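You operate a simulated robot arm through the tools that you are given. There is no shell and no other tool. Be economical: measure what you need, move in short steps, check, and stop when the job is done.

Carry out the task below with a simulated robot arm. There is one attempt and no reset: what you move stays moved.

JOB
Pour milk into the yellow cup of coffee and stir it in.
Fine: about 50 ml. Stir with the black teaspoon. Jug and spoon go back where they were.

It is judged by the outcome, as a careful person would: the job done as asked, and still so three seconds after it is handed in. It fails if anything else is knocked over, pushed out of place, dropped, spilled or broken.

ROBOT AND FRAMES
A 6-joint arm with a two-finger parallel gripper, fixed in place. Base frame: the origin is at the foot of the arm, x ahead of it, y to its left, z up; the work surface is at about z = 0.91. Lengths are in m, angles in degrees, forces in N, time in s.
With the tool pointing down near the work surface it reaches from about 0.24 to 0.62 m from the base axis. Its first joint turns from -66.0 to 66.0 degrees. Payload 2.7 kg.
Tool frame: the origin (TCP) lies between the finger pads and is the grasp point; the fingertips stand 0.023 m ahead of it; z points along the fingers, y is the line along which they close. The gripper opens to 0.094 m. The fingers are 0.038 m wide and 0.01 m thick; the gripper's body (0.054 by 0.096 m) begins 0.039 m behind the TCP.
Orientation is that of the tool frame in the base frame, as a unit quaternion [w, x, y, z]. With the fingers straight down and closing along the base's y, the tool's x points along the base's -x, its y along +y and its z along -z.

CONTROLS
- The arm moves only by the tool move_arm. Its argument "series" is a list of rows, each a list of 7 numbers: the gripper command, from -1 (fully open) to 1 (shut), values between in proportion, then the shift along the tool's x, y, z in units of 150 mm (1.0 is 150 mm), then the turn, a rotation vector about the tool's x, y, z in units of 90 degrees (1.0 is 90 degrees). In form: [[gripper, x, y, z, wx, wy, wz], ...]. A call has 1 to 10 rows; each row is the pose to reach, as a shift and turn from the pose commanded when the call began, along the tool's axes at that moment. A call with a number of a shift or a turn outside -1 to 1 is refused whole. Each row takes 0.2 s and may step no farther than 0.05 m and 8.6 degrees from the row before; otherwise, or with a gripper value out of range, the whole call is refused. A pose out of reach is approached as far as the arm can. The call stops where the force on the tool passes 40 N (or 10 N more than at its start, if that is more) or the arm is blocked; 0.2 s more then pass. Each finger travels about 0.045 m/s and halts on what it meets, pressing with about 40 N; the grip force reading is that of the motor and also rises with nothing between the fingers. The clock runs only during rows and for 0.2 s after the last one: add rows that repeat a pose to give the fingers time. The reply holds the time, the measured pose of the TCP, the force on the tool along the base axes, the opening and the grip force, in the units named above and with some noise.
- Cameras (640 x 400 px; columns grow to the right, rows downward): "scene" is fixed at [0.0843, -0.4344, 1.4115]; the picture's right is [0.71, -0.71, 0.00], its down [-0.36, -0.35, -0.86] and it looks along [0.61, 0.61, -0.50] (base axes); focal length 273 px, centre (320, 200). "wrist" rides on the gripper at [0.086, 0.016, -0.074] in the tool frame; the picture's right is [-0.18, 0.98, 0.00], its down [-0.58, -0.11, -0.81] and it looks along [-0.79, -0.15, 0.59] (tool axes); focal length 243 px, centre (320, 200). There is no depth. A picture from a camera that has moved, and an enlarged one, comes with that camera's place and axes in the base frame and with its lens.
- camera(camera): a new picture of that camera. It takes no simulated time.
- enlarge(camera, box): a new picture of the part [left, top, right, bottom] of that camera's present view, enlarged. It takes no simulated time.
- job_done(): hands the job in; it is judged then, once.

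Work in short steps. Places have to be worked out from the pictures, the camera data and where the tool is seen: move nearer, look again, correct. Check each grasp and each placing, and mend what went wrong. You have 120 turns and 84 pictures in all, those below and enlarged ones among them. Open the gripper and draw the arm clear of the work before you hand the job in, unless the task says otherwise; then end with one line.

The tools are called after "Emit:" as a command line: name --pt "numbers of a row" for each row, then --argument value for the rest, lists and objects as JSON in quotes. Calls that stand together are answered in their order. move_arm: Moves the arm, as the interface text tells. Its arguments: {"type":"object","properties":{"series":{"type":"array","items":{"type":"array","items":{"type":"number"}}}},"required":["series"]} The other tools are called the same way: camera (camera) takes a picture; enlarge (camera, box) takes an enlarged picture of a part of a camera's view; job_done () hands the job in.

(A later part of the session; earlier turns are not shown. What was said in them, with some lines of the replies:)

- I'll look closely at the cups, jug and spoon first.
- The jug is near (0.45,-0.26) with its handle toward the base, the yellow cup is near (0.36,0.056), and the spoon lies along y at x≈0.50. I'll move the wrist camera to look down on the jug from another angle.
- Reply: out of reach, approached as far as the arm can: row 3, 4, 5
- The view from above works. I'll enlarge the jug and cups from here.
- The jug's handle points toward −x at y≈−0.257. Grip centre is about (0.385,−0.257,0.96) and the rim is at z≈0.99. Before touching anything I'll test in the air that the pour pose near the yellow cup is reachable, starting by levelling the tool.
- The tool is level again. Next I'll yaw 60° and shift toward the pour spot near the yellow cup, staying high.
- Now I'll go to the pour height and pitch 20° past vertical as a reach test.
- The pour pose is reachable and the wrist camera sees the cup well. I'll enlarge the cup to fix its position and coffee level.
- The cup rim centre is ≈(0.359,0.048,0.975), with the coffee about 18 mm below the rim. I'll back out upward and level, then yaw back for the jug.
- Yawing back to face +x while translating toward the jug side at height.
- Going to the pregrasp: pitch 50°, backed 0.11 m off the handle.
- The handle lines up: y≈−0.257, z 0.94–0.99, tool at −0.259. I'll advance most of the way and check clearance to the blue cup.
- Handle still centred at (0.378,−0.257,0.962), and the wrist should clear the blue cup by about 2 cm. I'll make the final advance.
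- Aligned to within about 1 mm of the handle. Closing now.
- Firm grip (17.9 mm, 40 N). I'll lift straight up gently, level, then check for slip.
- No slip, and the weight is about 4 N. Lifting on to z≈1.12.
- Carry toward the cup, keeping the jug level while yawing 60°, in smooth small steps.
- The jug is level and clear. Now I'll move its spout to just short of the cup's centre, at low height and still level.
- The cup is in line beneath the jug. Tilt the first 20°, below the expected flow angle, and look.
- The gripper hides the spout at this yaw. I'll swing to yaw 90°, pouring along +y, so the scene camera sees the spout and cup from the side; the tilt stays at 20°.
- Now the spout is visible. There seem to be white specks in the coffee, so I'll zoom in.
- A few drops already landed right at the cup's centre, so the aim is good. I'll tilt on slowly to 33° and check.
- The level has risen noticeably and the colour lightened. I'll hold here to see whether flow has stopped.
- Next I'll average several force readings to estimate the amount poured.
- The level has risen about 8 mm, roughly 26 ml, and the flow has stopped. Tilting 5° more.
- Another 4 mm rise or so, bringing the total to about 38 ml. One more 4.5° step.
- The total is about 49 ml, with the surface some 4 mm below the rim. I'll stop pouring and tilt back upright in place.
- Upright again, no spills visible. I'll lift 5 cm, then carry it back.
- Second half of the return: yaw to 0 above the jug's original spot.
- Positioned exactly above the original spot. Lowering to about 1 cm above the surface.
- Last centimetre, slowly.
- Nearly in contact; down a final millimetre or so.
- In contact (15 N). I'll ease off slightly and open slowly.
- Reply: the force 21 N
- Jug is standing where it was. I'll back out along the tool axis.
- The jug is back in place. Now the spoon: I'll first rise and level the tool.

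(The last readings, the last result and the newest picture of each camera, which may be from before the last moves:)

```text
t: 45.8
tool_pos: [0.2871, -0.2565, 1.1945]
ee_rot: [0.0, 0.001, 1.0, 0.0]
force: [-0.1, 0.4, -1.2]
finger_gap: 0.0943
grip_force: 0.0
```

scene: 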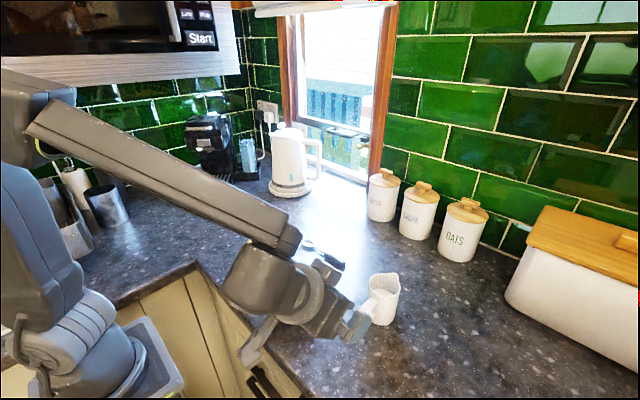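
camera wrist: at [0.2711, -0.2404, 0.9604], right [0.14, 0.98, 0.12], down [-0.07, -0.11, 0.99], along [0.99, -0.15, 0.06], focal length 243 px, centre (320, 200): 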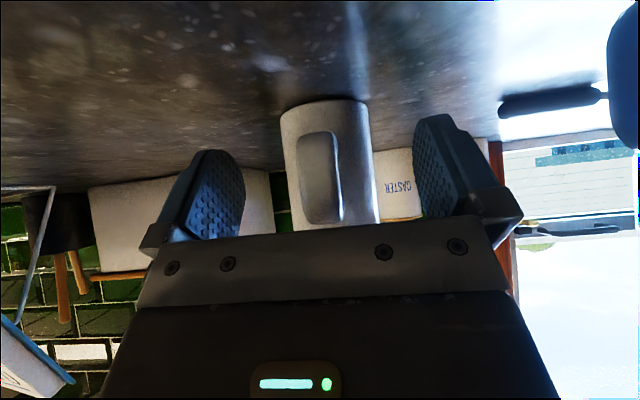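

Now yaw toward 90° while moving over the spoon area at height.

Emit:
move_arm --pt "-1 -0.07 0.16 0 0 0 -0.083" --pt "-1 -0.14 0.32 0 0 0 -0.167" --pt "-1 -0.21 0.48 0 0 0 -0.25" --pt "-1 -0.28 0.64 0 0 0 -0.333" --pt "-1 -0.34 0.8 0 0 0 -0.417" --pt "-1 -0.4 0.933 0 0 0 -0.5"

Emit:
move_arm --pt "-1 0 0 0 0 0 -0.083" --pt "-1 0 0 0 0 0 -0.167" --pt "-1 0 0 0 0 0 -0.25" --pt "-1 0 0 0 0 0 -0.333" --pt "-1 0 0 0 0 0 -0.417" --pt "-1 0 0 0 0 0 -0.5"

```text
t: 47.2
tool_pos: [0.3469, -0.1176, 1.1948]
ee_rot: [0.0, -0.383, 0.924, 0.0]
force: [-0.5, -0.5, -0.2]
finger_gap: 0.0941
grip_force: 0.1
```

```text
t: 48.6
tool_pos: [0.3484, -0.1162, 1.1947]
ee_rot: [0.0, 0.709, -0.706, -0.001]
force: [-0.7, 0.2, 0.6]
finger_gap: 0.0941
grip_force: 0.1
```

Test the stir posture in the air: move above the yellow cup, pitching the tool so a bowl at tool −x would point down.

Emit:
move_arm --pt "-1 -0.25 0 0 0 0.09 0" --pt "-1 -0.5 0 0 0 0.18 0" --pt "-1 -0.75 0 0 0 0.27 0" --pt "-1 -1 0 0 0 0.36 0" --pt "-1 -1 0 0 0 0.444 0" --pt "-1 -1 0 0 0 0.53 0"

Emit:
camera --camera "scene"

```text
t: 50.0
tool_pos: [0.3486, 0.0343, 1.196]
ee_rot: [-0.285, -0.647, 0.647, -0.287]
force: [0.2, -0.2, -0.4]
finger_gap: 0.0937
grip_force: 0.1
```

```text
44 pictures are left
```

scene: 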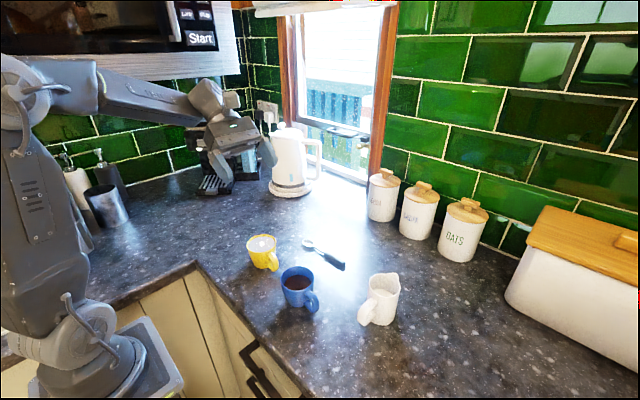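

That works. Next I'll test the full stir pose: pitch 150°, near z 1.05.

Emit:
move_arm --pt "-1 -0.1 -0.015 0.175 0 0.027 0" --pt "-1 -0.21 -0.03 0.35 0 0.054 0" --pt "-1 -0.31 -0.045 0.52 0 0.081 0" --pt "-1 -0.42 -0.06 0.7 0 0.108 0" --pt "-1 -0.523 -0.073 0.873 0 0.136 0"

Emit:
camera --camera "scene"

Emit:
camera --camera "wrist"

```text
t: 51.2
tool_pos: [0.359, -0.0104, 1.0471]
ee_rot: [0.353, 0.613, -0.612, 0.354]
force: [-0.3, -0.2, 0.6]
finger_gap: 0.0939
grip_force: 0.1
```

```text
43 pictures are left
```

scene: 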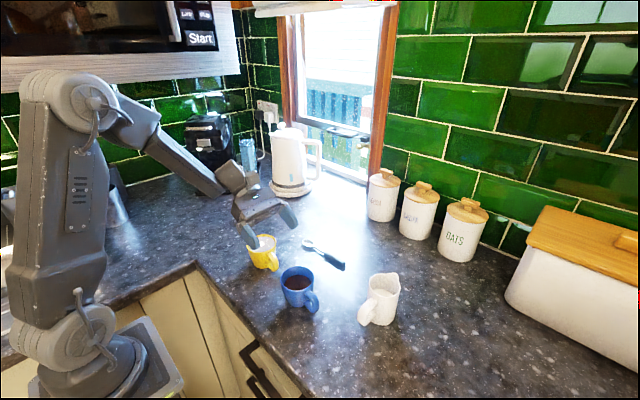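

```text
42 pictures are left
camera wrist: at [0.3445, 0.0109, 1.1593], right [-0.98, 0.09, -0.16], down [0.11, 0.99, -0.1], along [0.15, -0.11, -0.98], focal length 243 px, centre (320, 200)
```

wrist: 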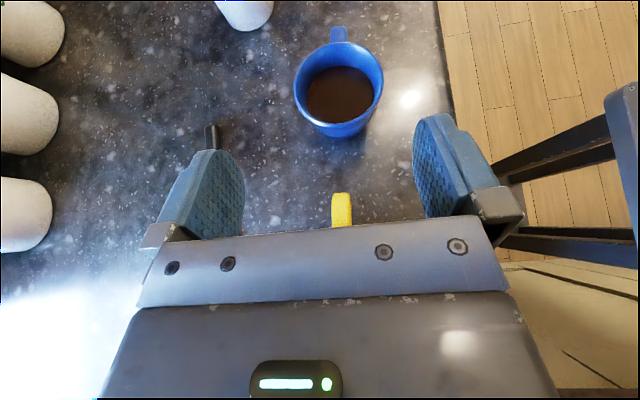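

The stir pose is reachable. Now I'll measure the spoon precisely.

Emit:
enlarge --camera "scene" --box '[290, 225, 360, 280]'

```text
7.27 times, centred on (325, 252) of scene
camera zoom: at [0.0843, -0.4344, 1.4115], right [0.71, -0.71, 0.0], down [-0.36, -0.35, -0.86], along [0.61, 0.61, -0.5], focal length 1984 px, centre (284, -182)
```

zoom: 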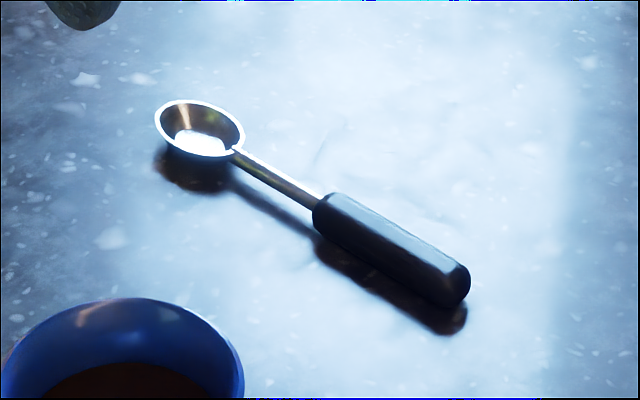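

The spoon lies along y at x≈0.491, with the black handle from y≈−0.05 to −0.11 and the bowl at y≈0.02. I'll move above the handle with the tool vertical.

Emit:
move_arm --pt "-1 0.09 -0.08 -0.05 0 -0.0835 0" --pt "-1 0.18 -0.18 -0.05 0 -0.167 0" --pt "-1 0.25 -0.3 0 0 -0.25 0" --pt "-1 0.31 -0.42 0.06 0 -0.333 0" --pt "-1 0.35 -0.54 0.12 0 -0.417 0" --pt "-1 0.39 -0.66 0.18 0 -0.5 0" --pt "-1 0.42 -0.78 0.24 0 -0.583 0" --pt "-1 0.445 -0.873 0.305 0 -0.667 0"

Emit:
camera --camera "wrist"

```text
t: 53.0
tool_pos: [0.4884, -0.0837, 1.0834]
ee_rot: [-0.002, 0.708, -0.706, -0.002]
force: [-0.5, -0.1, 0.8]
finger_gap: 0.0941
grip_force: 0.1
```

```text
40 pictures are left
camera wrist: at [0.474, -0.1702, 1.1562], right [-0.98, 0.18, 0.0], down [0.11, 0.58, 0.81], along [0.15, 0.8, -0.59], focal length 243 px, centre (320, 200)
```

wrist: 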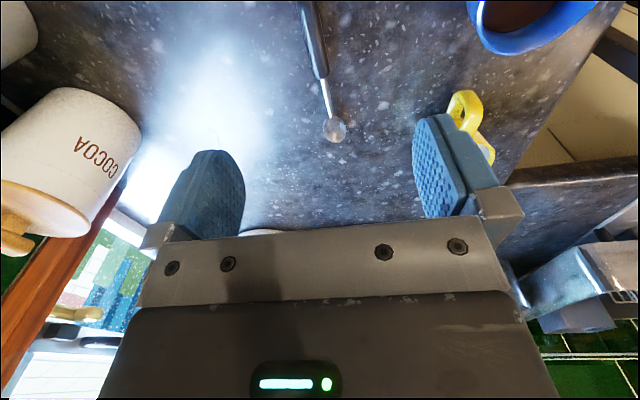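

The handle at y=−0.083 is at x≈0.495, with the spoon yawed about 3°. I'll align and descend to z 0.96, then look.

Emit:
move_arm --pt "-1 0 -0.02 0.2 0 0 -0.015" --pt "-1 0 -0.04 0.4 0 0 -0.033" --pt "-1 0 -0.044 0.6 0 0 -0.033" --pt "-1 0 -0.044 0.75 0 0 -0.033" --pt "-1 0 -0.044 0.82 0 0 -0.033"

Emit:
camera --camera "wrist"

Emit:
enlarge --camera "scene" --box '[280, 210, 380, 285]'

```text
t: 54.2
tool_pos: [0.4955, -0.0822, 0.96]
ee_rot: [-0.001, 0.725, -0.688, -0.001]
force: [0.7, -0.5, -0.1]
finger_gap: 0.0941
grip_force: 0.0
```

```text
39 pictures are left
camera wrist: at [0.485, -0.1707, 1.0341], right [-0.99, 0.13, 0.0], down [0.08, 0.58, 0.81], along [0.11, 0.8, -0.59], focal length 243 px, centre (320, 200)
```

wrist: 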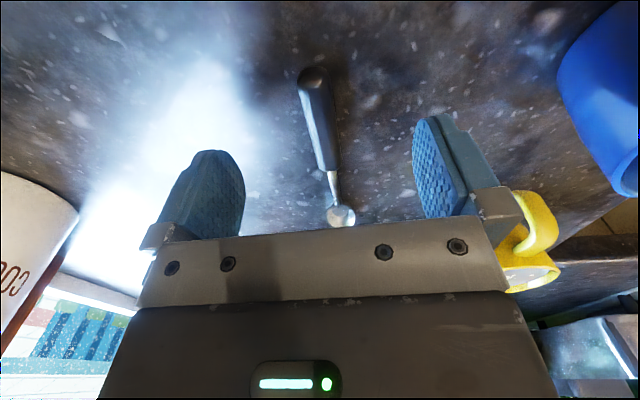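

```text
5.33 times, centred on (330, 248) of scene
camera zoom: at [0.0843, -0.4344, 1.4115], right [0.71, -0.71, 0.0], down [-0.36, -0.35, -0.86], along [0.61, 0.61, -0.5], focal length 1455 px, centre (267, -53)
```

zoom: 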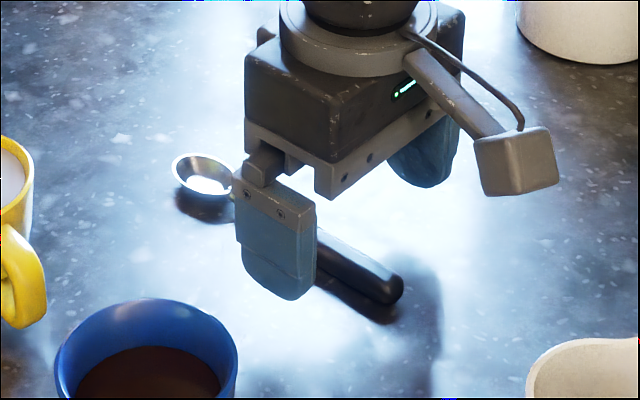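

Handle runs from y −0.117 to −0.055 at x≈0.495, centred under the tool. Descending to z≈0.937 and closing.

Emit:
move_arm --pt "-1 0.01 0 0.07 0 0 0.01" --pt "-1 0.02 0 0.12 0 0 0.015" --pt "-1 0.02 0 0.153 0 0 0.015"

Emit:
move_arm --pt "0 0 0 0 0 0 0" --pt "0.5 0 0 0 0 0 0" --pt "1 0 0 0 0 0 0" --pt "1 0 0 0 0 0 0" --pt "1 0 0 0 0 0 0" --pt "1 0 0 0 0 0 0"

Emit:
camera --camera "wrist"

```text
t: 55.0
tool_pos: [0.4958, -0.0854, 0.9376]
ee_rot: [-0.001, 0.717, -0.697, -0.001]
force: [0.8, -0.5, 0.2]
finger_gap: 0.094
grip_force: 0.1
```

```text
t: 56.4
tool_pos: [0.4952, -0.0855, 0.9377]
ee_rot: [-0.002, 0.717, -0.697, -0.001]
force: [0.7, -0.3, 0.9]
finger_gap: 0.0156
grip_force: 40.2
```

```text
37 pictures are left
camera wrist: at [0.4831, -0.1736, 1.0113], right [-0.99, 0.16, 0.0], down [0.09, 0.58, 0.81], along [0.13, 0.8, -0.59], focal length 243 px, centre (320, 200)
```

wrist: 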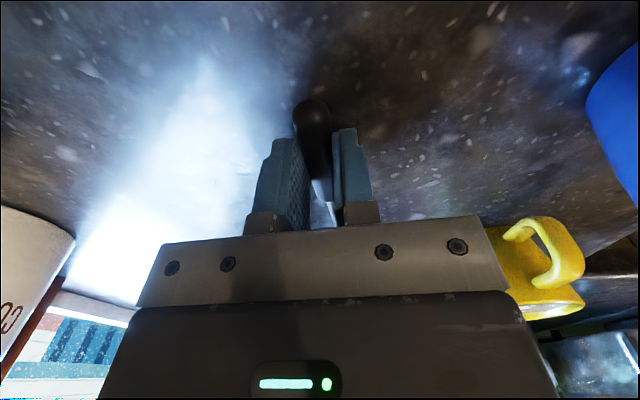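

The handle is gripped (15.6 mm). Grasp pose recorded: (0.4955,−0.0855,0.9377). Lifting straight up.

Emit:
move_arm --pt "1 0 0 -0.1 0 0 0" --pt "1 0 0 -0.3 0 0 0" --pt "1 0 0 -0.55 0 0 0" --pt "1 0 0 -0.8 0 0 0" --pt "1 0 0 -1 0 0 0"

Emit:
enlarge --camera "scene" --box '[240, 150, 400, 285]'

```text
t: 57.6
tool_pos: [0.4942, -0.0879, 1.0886]
ee_rot: [-0.001, 0.717, -0.697, -0.002]
force: [-0.1, -0.4, -0.3]
finger_gap: 0.0158
grip_force: 39.7
```

```text
2.96 times, centred on (320, 218) of scene
camera zoom: at [0.0843, -0.4344, 1.4115], right [0.71, -0.71, 0.0], down [-0.36, -0.35, -0.86], along [0.61, 0.61, -0.5], focal length 808 px, centre (320, 148)
```

zoom: 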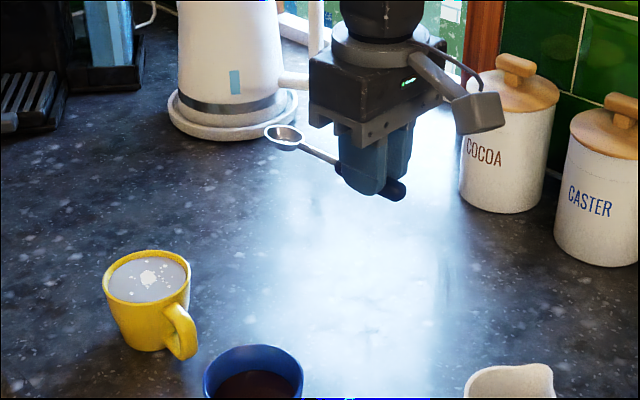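

Spoon is secure. Bowl centre is about 0.10 m from the TCP toward +y. I'll move over the yellow cup, pitching to 150° so the bowl points down.

Emit:
move_arm --pt "1 -0.08 0.11 -0.12 0 0.0835 0" --pt "1 -0.16 0.22 -0.2 0 0.167 0" --pt "1 -0.25 0.34 -0.28 0 0.25 0" --pt "1 -0.33 0.45 -0.347 0 0.333 0" --pt "1 -0.41 0.56 -0.347 0 0.417 0" --pt "1 -0.5 0.68 -0.347 0 0.5 0" --pt "1 -0.58 0.79 -0.347 0 0.583 0" --pt "1 -0.66 0.903 -0.347 0 0.667 0"

Emit:
enlarge --camera "scene" --box '[200, 160, 340, 285]'

Emit:
camera --camera "wrist"

```text
t: 59.4
tool_pos: [0.3571, 0.0087, 1.141]
ee_rot: [0.347, 0.621, -0.604, 0.359]
force: [0.0, -0.2, -0.8]
finger_gap: 0.0158
grip_force: 39.7
```

```text
3.20 times, centred on (270, 222) of scene
camera zoom: at [0.0843, -0.4344, 1.4115], right [0.71, -0.71, 0.0], down [-0.36, -0.35, -0.86], along [0.61, 0.61, -0.5], focal length 873 px, centre (480, 128)
```

zoom: 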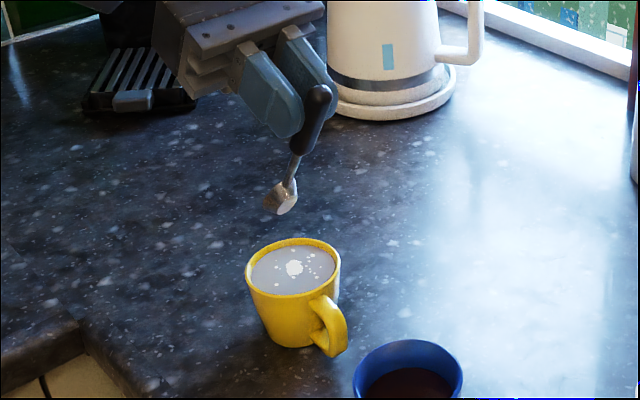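

```text
34 pictures are left
camera wrist: at [0.3417, 0.0299, 1.2524], right [-0.98, 0.06, -0.16], down [0.08, 0.99, -0.1], along [0.15, -0.11, -0.98], focal length 243 px, centre (320, 200)
```

wrist: 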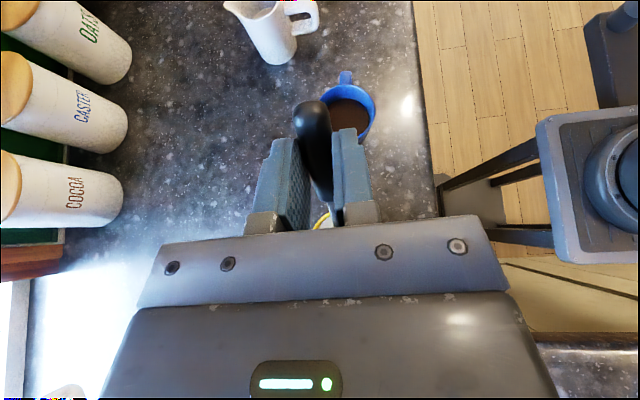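

The bowl is located right over the cup centre, agreeing with the calculation. I'll lower to just above the rim and check.

Emit:
move_arm --pt "1 -0.07 -0.01 0.03 0 0 0" --pt "1 -0.15 -0.02 0.07 0 0 0" --pt "1 -0.22 -0.02 0.11 0 0 0" --pt "1 -0.27 -0.02 0.133 0 0 0"

Emit:
enlarge --camera "scene" --box '[230, 200, 300, 275]'

```text
t: 60.4
tool_pos: [0.3613, 0.0126, 1.0954]
ee_rot: [0.347, 0.622, -0.604, 0.358]
force: [0.4, -0.6, -1.8]
finger_gap: 0.0156
grip_force: 40.3
```

```text
5.33 times, centred on (265, 238) of scene
camera zoom: at [0.0843, -0.4344, 1.4115], right [0.71, -0.71, 0.0], down [-0.36, -0.35, -0.86], along [0.61, 0.61, -0.5], focal length 1455 px, centre (613, 0)
```

zoom: 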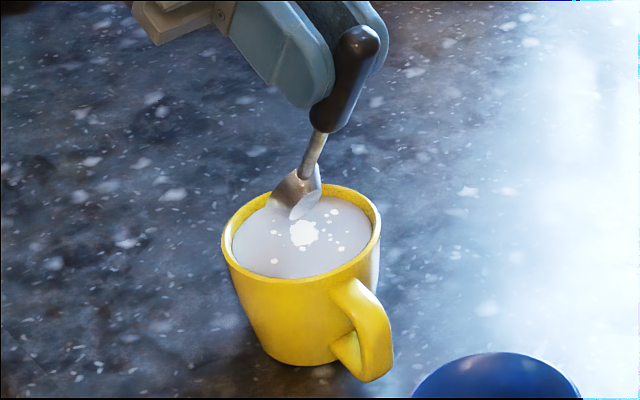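

Lined up on the centre of the cup. Lowering the bowl slowly into the coffee.

Emit:
move_arm --pt "1 -0.04 0 0.023 0 0 0" --pt "1 -0.09 0 0.052 0 0 0" --pt "1 -0.14 0 0.081 0 0 0" --pt "1 -0.19 0 0.11 0 0 0" --pt "1 -0.24 0 0.139 0 0 0" --pt "1 -0.28 0 0.162 0 0 0" --pt "1 -0.3 0 0.173 0 0 0"

Emit:
enlarge --camera "scene" --box '[230, 200, 300, 275]'

```text
t: 62.0
tool_pos: [0.3608, 0.0107, 1.0434]
ee_rot: [0.348, 0.621, -0.605, 0.358]
force: [-0.3, 1.0, -0.3]
finger_gap: 0.0158
grip_force: 39.9
```

```text
5.33 times, centred on (265, 238) of scene
camera zoom: at [0.0843, -0.4344, 1.4115], right [0.71, -0.71, 0.0], down [-0.36, -0.35, -0.86], along [0.61, 0.61, -0.5], focal length 1455 px, centre (613, 0)
```

zoom: 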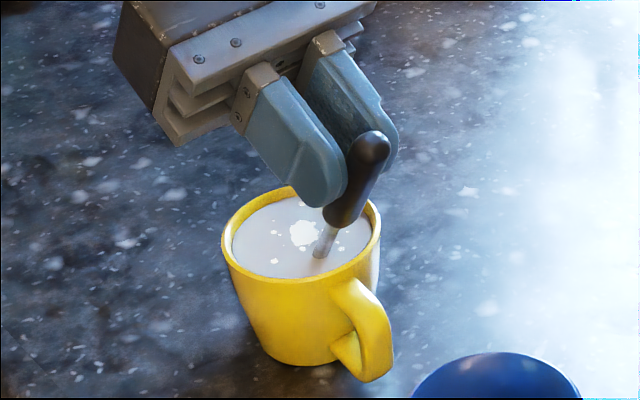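

The bowl is submerged with no contact force. Stirring in circles of 8 mm radius.

Emit:
move_arm --pt "1 0 -0.0533 0 0 0 0" --pt "1 -0.0189 -0.0377 -0.0327 0 0 0" --pt "1 -0.0267 0 -0.0462 0 0 0" --pt "1 -0.0189 0.0377 -0.0327 0 0 0" --pt "1 0 0.0533 0 0 0 0" --pt "1 0.0189 0.0377 0.0327 0 0 0" --pt "1 0.0267 0 0.0462 0 0 0" --pt "1 0.0189 -0.0377 0.0327 0 0 0" --pt "1 0 -0.0533 0 0 0 0" --pt "1 0 0 0 0 0 0"

Emit:
enlarge --camera "scene" --box '[230, 200, 300, 275]'

```text
t: 64.2
tool_pos: [0.3604, 0.0123, 1.0416]
ee_rot: [0.348, 0.621, -0.604, 0.358]
force: [-0.9, 1.2, -0.5]
finger_gap: 0.0159
grip_force: 39.8
```

```text
5.33 times, centred on (265, 238) of scene
camera zoom: at [0.0843, -0.4344, 1.4115], right [0.71, -0.71, 0.0], down [-0.36, -0.35, -0.86], along [0.61, 0.61, -0.5], focal length 1455 px, centre (613, 0)
```

zoom: 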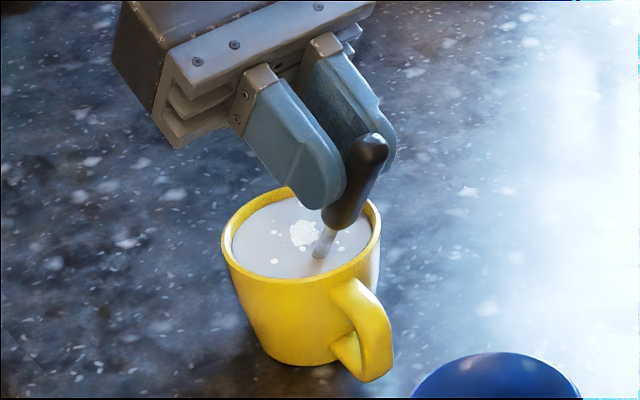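

No contact, cup unmoved, and the blobs are beginning to fade. More circles.

Emit:
move_arm --pt "1 0 -0.0533 0 0 0 0" --pt "1 -0.0189 -0.0377 -0.0327 0 0 0" --pt "1 -0.0267 0 -0.0462 0 0 0" --pt "1 -0.0189 0.0377 -0.0327 0 0 0" --pt "1 0 0.0533 0 0 0 0" --pt "1 0.0189 0.0377 0.0327 0 0 0" --pt "1 0.0267 0 0.0462 0 0 0" --pt "1 0.0189 -0.0377 0.0327 0 0 0" --pt "1 0 -0.0533 0 0 0 0" --pt "1 0 0 0 0 0 0"

Emit:
move_arm --pt "1 0 -0.0533 0 0 0 0" --pt "1 -0.0189 -0.0377 -0.0327 0 0 0" --pt "1 -0.0267 0 -0.0462 0 0 0" --pt "1 -0.0189 0.0377 -0.0327 0 0 0" --pt "1 0 0.0533 0 0 0 0" --pt "1 0.0189 0.0377 0.0327 0 0 0" --pt "1 0.0267 0 0.0462 0 0 0" --pt "1 0.0189 -0.0377 0.0327 0 0 0" --pt "1 0 -0.0533 0 0 0 0" --pt "1 0 0 0 0 0 0"

Emit:
move_arm --pt "1 0 -0.0533 0 0 0 0" --pt "1 -0.0189 -0.0377 -0.0327 0 0 0" --pt "1 -0.0267 0 -0.0462 0 0 0" --pt "1 -0.0189 0.0377 -0.0327 0 0 0" --pt "1 0 0.0533 0 0 0 0" --pt "1 0.0189 0.0377 0.0327 0 0 0" --pt "1 0.0267 0 0.0462 0 0 0" --pt "1 0.0189 -0.0377 0.0327 0 0 0" --pt "1 0 -0.0533 0 0 0 0" --pt "1 0 0 0 0 0 0"

Emit:
enlarge --camera "scene" --box '[230, 200, 300, 275]'

```text
t: 66.4
tool_pos: [0.3598, 0.0119, 1.0419]
ee_rot: [0.348, 0.621, -0.604, 0.358]
force: [0.2, 0.4, -0.2]
finger_gap: 0.0159
grip_force: 40.2
```

```text
t: 68.6
tool_pos: [0.361, 0.0106, 1.0429]
ee_rot: [0.348, 0.621, -0.605, 0.357]
force: [-0.6, -0.2, -0.9]
finger_gap: 0.0158
grip_force: 40.0
```

```text
t: 70.8
tool_pos: [0.3617, 0.0129, 1.0428]
ee_rot: [0.348, 0.621, -0.604, 0.359]
force: [-0.1, 0.4, -0.7]
finger_gap: 0.0157
grip_force: 40.2
```

```text
5.33 times, centred on (265, 238) of scene
camera zoom: at [0.0843, -0.4344, 1.4115], right [0.71, -0.71, 0.0], down [-0.36, -0.35, -0.86], along [0.61, 0.61, -0.5], focal length 1455 px, centre (613, 0)
```

zoom: 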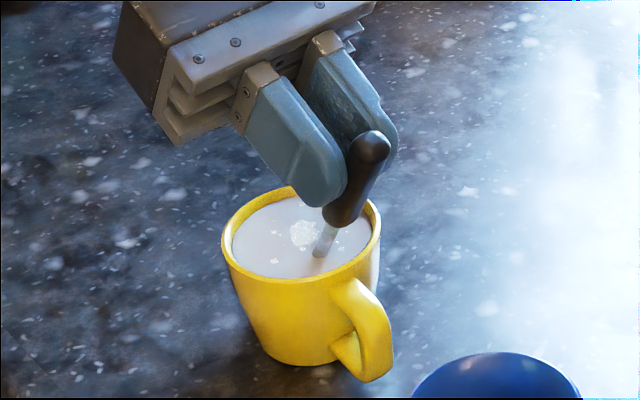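

The blobs are fading steadily, so I'll keep stirring with slightly wider circles.

Emit:
move_arm --pt "1 0 -0.0613 0 0 0 0" --pt "1 -0.0217 -0.0433 -0.0376 0 0 0" --pt "1 -0.0307 0 -0.0531 0 0 0" --pt "1 -0.0217 0.0433 -0.0376 0 0 0" --pt "1 0 0.0613 0 0 0 0" --pt "1 0.0217 0.0433 0.0376 0 0 0" --pt "1 0.0307 0 0.0531 0 0 0" --pt "1 0.0217 -0.0433 0.0376 0 0 0" --pt "1 0 -0.0613 0 0 0 0" --pt "1 0 0 0 0 0 0"

Emit:
move_arm --pt "1 0 -0.0613 0 0 0 0" --pt "1 -0.0217 -0.0433 -0.0376 0 0 0" --pt "1 -0.0307 0 -0.0531 0 0 0" --pt "1 -0.0217 0.0433 -0.0376 0 0 0" --pt "1 0 0.0613 0 0 0 0" --pt "1 0.0217 0.0433 0.0376 0 0 0" --pt "1 0.0307 0 0.0531 0 0 0" --pt "1 0.0217 -0.0433 0.0376 0 0 0" --pt "1 0 -0.0613 0 0 0 0" --pt "1 0 0 0 0 0 0"

Emit:
move_arm --pt "1 0 -0.0613 0 0 0 0" --pt "1 -0.0217 -0.0433 -0.0376 0 0 0" --pt "1 -0.0307 0 -0.0531 0 0 0" --pt "1 -0.0217 0.0433 -0.0376 0 0 0" --pt "1 0 0.0613 0 0 0 0" --pt "1 0.0217 0.0433 0.0376 0 0 0" --pt "1 0.0307 0 0.0531 0 0 0" --pt "1 0.0217 -0.0433 0.0376 0 0 0" --pt "1 0 -0.0613 0 0 0 0" --pt "1 0 0 0 0 0 0"

Emit:
move_arm --pt "1 0 -0.0613 0 0 0 0" --pt "1 -0.0217 -0.0433 -0.0376 0 0 0" --pt "1 -0.0307 0 -0.0531 0 0 0" --pt "1 -0.0217 0.0433 -0.0376 0 0 0" --pt "1 0 0.0613 0 0 0 0" --pt "1 0.0217 0.0433 0.0376 0 0 0" --pt "1 0.0307 0 0.0531 0 0 0" --pt "1 0.0217 -0.0433 0.0376 0 0 0" --pt "1 0 -0.0613 0 0 0 0" --pt "1 0 0 0 0 0 0"

Emit:
enlarge --camera "scene" --box '[230, 200, 300, 275]'

```text
t: 73.0
tool_pos: [0.3613, 0.0134, 1.0427]
ee_rot: [0.348, 0.62, -0.605, 0.358]
force: [-1.1, -0.5, -1.0]
finger_gap: 0.0159
grip_force: 40.6
```

```text
t: 75.2
tool_pos: [0.3613, 0.0128, 1.0426]
ee_rot: [0.348, 0.621, -0.605, 0.358]
force: [0.7, 0.1, -0.6]
finger_gap: 0.0153
grip_force: 40.5
```

```text
t: 77.4
tool_pos: [0.3597, 0.0105, 1.0416]
ee_rot: [0.348, 0.621, -0.605, 0.358]
force: [-0.1, 0.1, -0.3]
finger_gap: 0.0155
grip_force: 39.7
```

```text
t: 79.6
tool_pos: [0.3603, 0.0123, 1.0427]
ee_rot: [0.348, 0.621, -0.605, 0.357]
force: [0.3, 0.5, -1.1]
finger_gap: 0.0154
grip_force: 39.9
```

```text
5.33 times, centred on (265, 238) of scene
camera zoom: at [0.0843, -0.4344, 1.4115], right [0.71, -0.71, 0.0], down [-0.36, -0.35, -0.86], along [0.61, 0.61, -0.5], focal length 1455 px, centre (613, 0)
```

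zoom: 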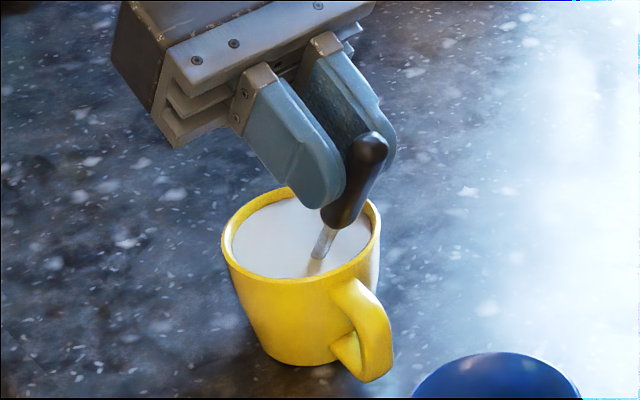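

The blobs are gone and it's mixed. One last circle, then I'll withdraw the spoon slowly and let it drip over the cup.

Emit:
move_arm --pt "1 0 -0.0613 0 0 0 0" --pt "1 -0.0217 -0.0433 -0.0376 0 0 0" --pt "1 -0.0307 0 -0.0531 0 0 0" --pt "1 -0.0217 0.0433 -0.0376 0 0 0" --pt "1 0 0.0613 0 0 0 0" --pt "1 0.0217 0.0433 0.0376 0 0 0" --pt "1 0.0307 0 0.0531 0 0 0" --pt "1 0.0217 -0.0433 0.0376 0 0 0" --pt "1 0 -0.0613 0 0 0 0" --pt "1 0 0 0 0 0 0"

Emit:
move_arm --pt "1 0.05 0 -0.029 0 0 0" --pt "1 0.1 0 -0.058 0 0 0" --pt "1 0.16 0 -0.092 0 0 0" --pt "1 0.22 0 -0.127 0 0 0" --pt "1 0.29 0 -0.167 0 0 0" --pt "1 0.33 0 -0.19 0 0 0" --pt "1 0.33 0 -0.19 0 0 0" --pt "1 0.33 0 -0.19 0 0 0" --pt "1 0.33 0 -0.19 0 0 0" --pt "1 0.33 0 -0.19 0 0 0"

Emit:
enlarge --camera "scene" --box '[230, 190, 300, 275]'

```text
t: 81.8
tool_pos: [0.3609, 0.0116, 1.0438]
ee_rot: [0.348, 0.621, -0.604, 0.358]
force: [0.6, 0.3, -0.6]
finger_gap: 0.0159
grip_force: 40.2
```

```text
t: 84.0
tool_pos: [0.3603, 0.0112, 1.1001]
ee_rot: [0.348, 0.621, -0.603, 0.359]
force: [-0.4, 0.7, -0.5]
finger_gap: 0.0159
grip_force: 39.9
```

```text
4.71 times, centred on (265, 232) of scene
camera zoom: at [0.0843, -0.4344, 1.4115], right [0.71, -0.71, 0.0], down [-0.36, -0.35, -0.86], along [0.61, 0.61, -0.5], focal length 1284 px, centre (579, 47)
```

zoom: 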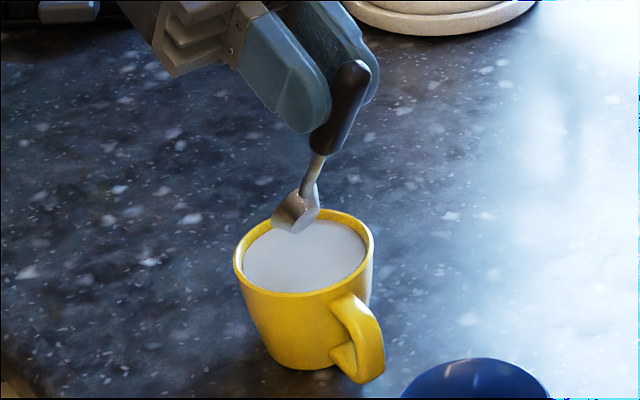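

The coffee is uniformly mixed and nothing has spilled. Next I'll lift clear and swing the spoon back level above its original spot.

Emit:
move_arm --pt "1 0.115 0 -0.067 0 0 0" --pt "1 0.231 0 -0.133 0 0 0" --pt "1 0.235 -0.1125 -0.042 0 -0.0834 0" --pt "1 0.24 -0.225 0.048 0 -0.167 0" --pt "1 0.244 -0.3375 0.139 0 -0.25 0" --pt "1 0.2485 -0.45 0.23 0 -0.333 0" --pt "1 0.253 -0.5625 0.321 0 -0.417 0" --pt "1 0.257 -0.675 0.412 0 -0.5 0" --pt "1 0.262 -0.7875 0.502 0 -0.583 0" --pt "1 0.266 -0.9 0.593 0 -0.667 0"

Emit:
move_arm --pt "1 0 0 0 0 0 0"

Emit:
move_arm --pt "1 0 0 0 0 0 0"

Emit:
camera --camera "scene"

```text
t: 86.2
tool_pos: [0.4991, -0.0824, 1.0897]
ee_rot: [-0.002, 0.717, -0.697, -0.002]
force: [0.4, 0.2, 0.0]
finger_gap: 0.0157
grip_force: 40.2
```

```text
t: 86.6
tool_pos: [0.4983, -0.0825, 1.0902]
ee_rot: [-0.001, 0.717, -0.697, -0.001]
force: [-0.3, 0.3, 0.1]
finger_gap: 0.0157
grip_force: 40.2
```

```text
t: 87.0
tool_pos: [0.4981, -0.0811, 1.09]
ee_rot: [-0.001, 0.717, -0.697, -0.001]
force: [-0.1, -0.3, -0.5]
finger_gap: 0.0157
grip_force: 40.3
```

```text
27 pictures are left
```

scene: 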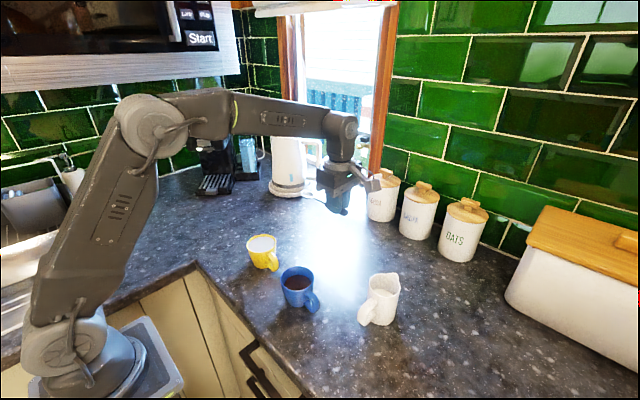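

Offset about 3 mm from the pick point; I'll correct it and descend to just above the surface.

Emit:
move_arm --pt "1 0.01 0.01 0.1 0 0 0" --pt "1 0.023 0.02 0.3 0 0 0" --pt "1 0.023 0.02 0.5 0 0 0" --pt "1 0.023 0.02 0.7 0 0 0" --pt "1 0.023 0.02 0.85 0 0 0" --pt "1 0.023 0.02 0.93 0 0 0" --pt "1 0.023 0.02 0.967 0 0 0"

Emit:
move_arm --pt "1 0 0 0.013 0 0 0" --pt "1 0 0 0.026 0 0 0" --pt "1 0 0 0.036 0 0 0" --pt "1 0 0 0.043 0 0 0"

Emit:
enlarge --camera "scene" --box '[280, 210, 380, 285]'

```text
t: 88.6
tool_pos: [0.4931, -0.0837, 0.9448]
ee_rot: [-0.001, 0.717, -0.697, -0.002]
force: [0.5, -0.2, -1.3]
finger_gap: 0.016
grip_force: 39.9
```

```text
t: 89.6
tool_pos: [0.4946, -0.0852, 0.9376]
ee_rot: [-0.001, 0.717, -0.697, -0.001]
force: [-0.7, 1.1, -0.9]
finger_gap: 0.0158
grip_force: 40.2
```

```text
5.33 times, centred on (330, 248) of scene
camera zoom: at [0.0843, -0.4344, 1.4115], right [0.71, -0.71, 0.0], down [-0.36, -0.35, -0.86], along [0.61, 0.61, -0.5], focal length 1455 px, centre (267, -53)
```

zoom: 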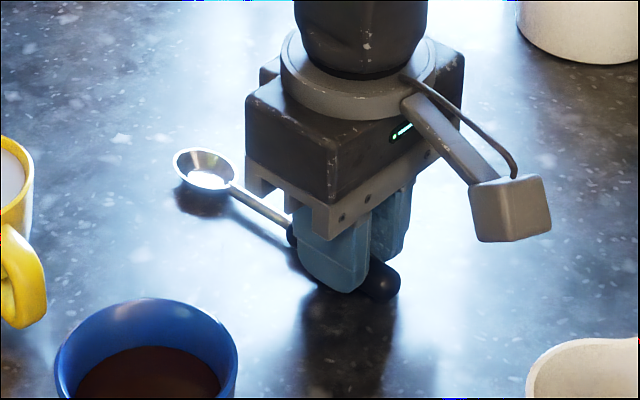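

Spoon is at its original place. I'll go down another millimetre gently to find contact.

Emit:
move_arm --pt "1 0 0 0.004 0 0 0" --pt "1 0 0 0.007 0 0 0"

```text
t: 90.2
tool_pos: [0.4947, -0.0854, 0.9379]
ee_rot: [-0.001, 0.717, -0.697, 0.0]
force: [-2.8, -1.0, 6.1]
finger_gap: 0.0158
grip_force: 40.0
```

In contact (6 N). Opening slowly.

Emit:
move_arm --pt "0.65 0 0 0 0 0 0" --pt "0.5 0 0 0 0 0 0" --pt "0.2 0 0 0 0 0 0" --pt "-0.3 0 0 0 0 0 0" --pt "-1 0 0 0 0 0 0" --pt "-1 0 0 0 0 0 0" --pt "-1 0 0 0 0 0 0"

Emit:
camera --camera "wrist"

```text
t: 91.8
tool_pos: [0.4943, -0.0846, 0.9373]
ee_rot: [-0.001, 0.717, -0.697, -0.001]
force: [0.0, -0.4, 0.1]
finger_gap: 0.0941
grip_force: 0.0
```

```text
25 pictures are left
camera wrist: at [0.4829, -0.1715, 1.0108], right [-0.99, 0.16, 0.0], down [0.09, 0.58, 0.81], along [0.13, 0.8, -0.59], focal length 243 px, centre (320, 200)
```

wrist: 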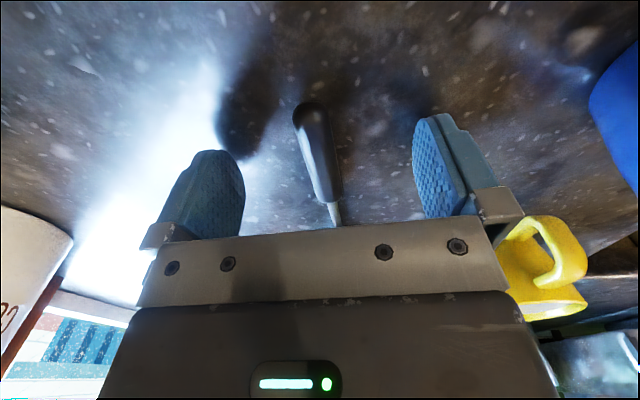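

The spoon is released and lying in place. I'll withdraw straight up.

Emit:
move_arm --pt "-1 0 0 -0.15 0 0 0" --pt "-1 0 0 -0.4 0 0 0" --pt "-1 0 0 -0.7 0 0 0" --pt "-1 0 0 -1 0 0 0"

Emit:
move_arm --pt "-1 0 0.2 -0.2 0 0 0.08" --pt "-1 0 0.4 -0.4 0 0 0.16" --pt "-1 0 0.6 -0.6 0 0 0.24" --pt "-1 0 0.8 -0.8 0 0 0.32"

Emit:
camera --camera "scene"

Emit:
enlarge --camera "scene" --box '[220, 210, 420, 335]'

```text
t: 92.8
tool_pos: [0.4956, -0.0878, 1.0896]
ee_rot: [-0.001, 0.717, -0.697, -0.001]
force: [-0.1, -0.1, -0.2]
finger_gap: 0.0943
grip_force: 0.0
```

```text
t: 93.8
tool_pos: [0.3752, -0.0899, 1.206]
ee_rot: [0.001, -0.52, 0.854, 0.001]
force: [-0.4, 0.1, 1.0]
finger_gap: 0.0938
grip_force: 0.2
```

```text
24 pictures are left
```

scene: 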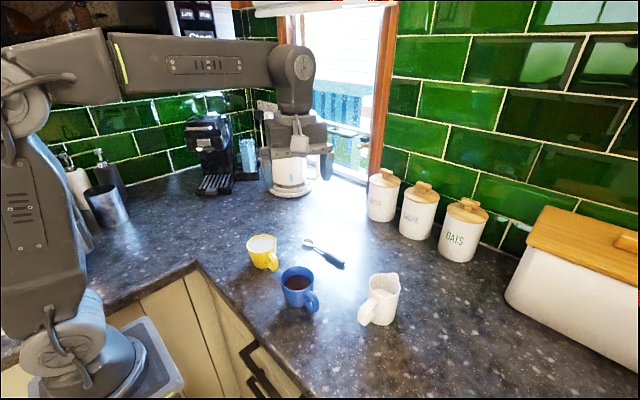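

```text
3.20 times, centred on (320, 272) of scene
camera zoom: at [0.0843, -0.4344, 1.4115], right [0.71, -0.71, 0.0], down [-0.36, -0.35, -0.86], along [0.61, 0.61, -0.5], focal length 873 px, centre (320, -32)
```

zoom: 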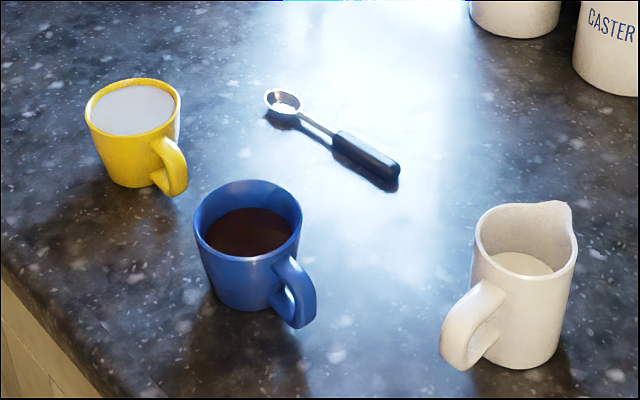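

Everything matches the starting picture: jug, spoon and cups are in place, with no spills. The milk in the jug dropped by an amount consistent with roughly 45–50 ml, and the yellow cup is evenly mixed. The arm is clear and the gripper open, so I'm handing in.

Emit:
job_done

```text
The job is handed in.
```

The yellow cup of coffee now has about 45–50 ml of milk (estimated from the liquid levels), stirred in with the black teaspoon; jug and spoon are back where they were, with no spills seen.
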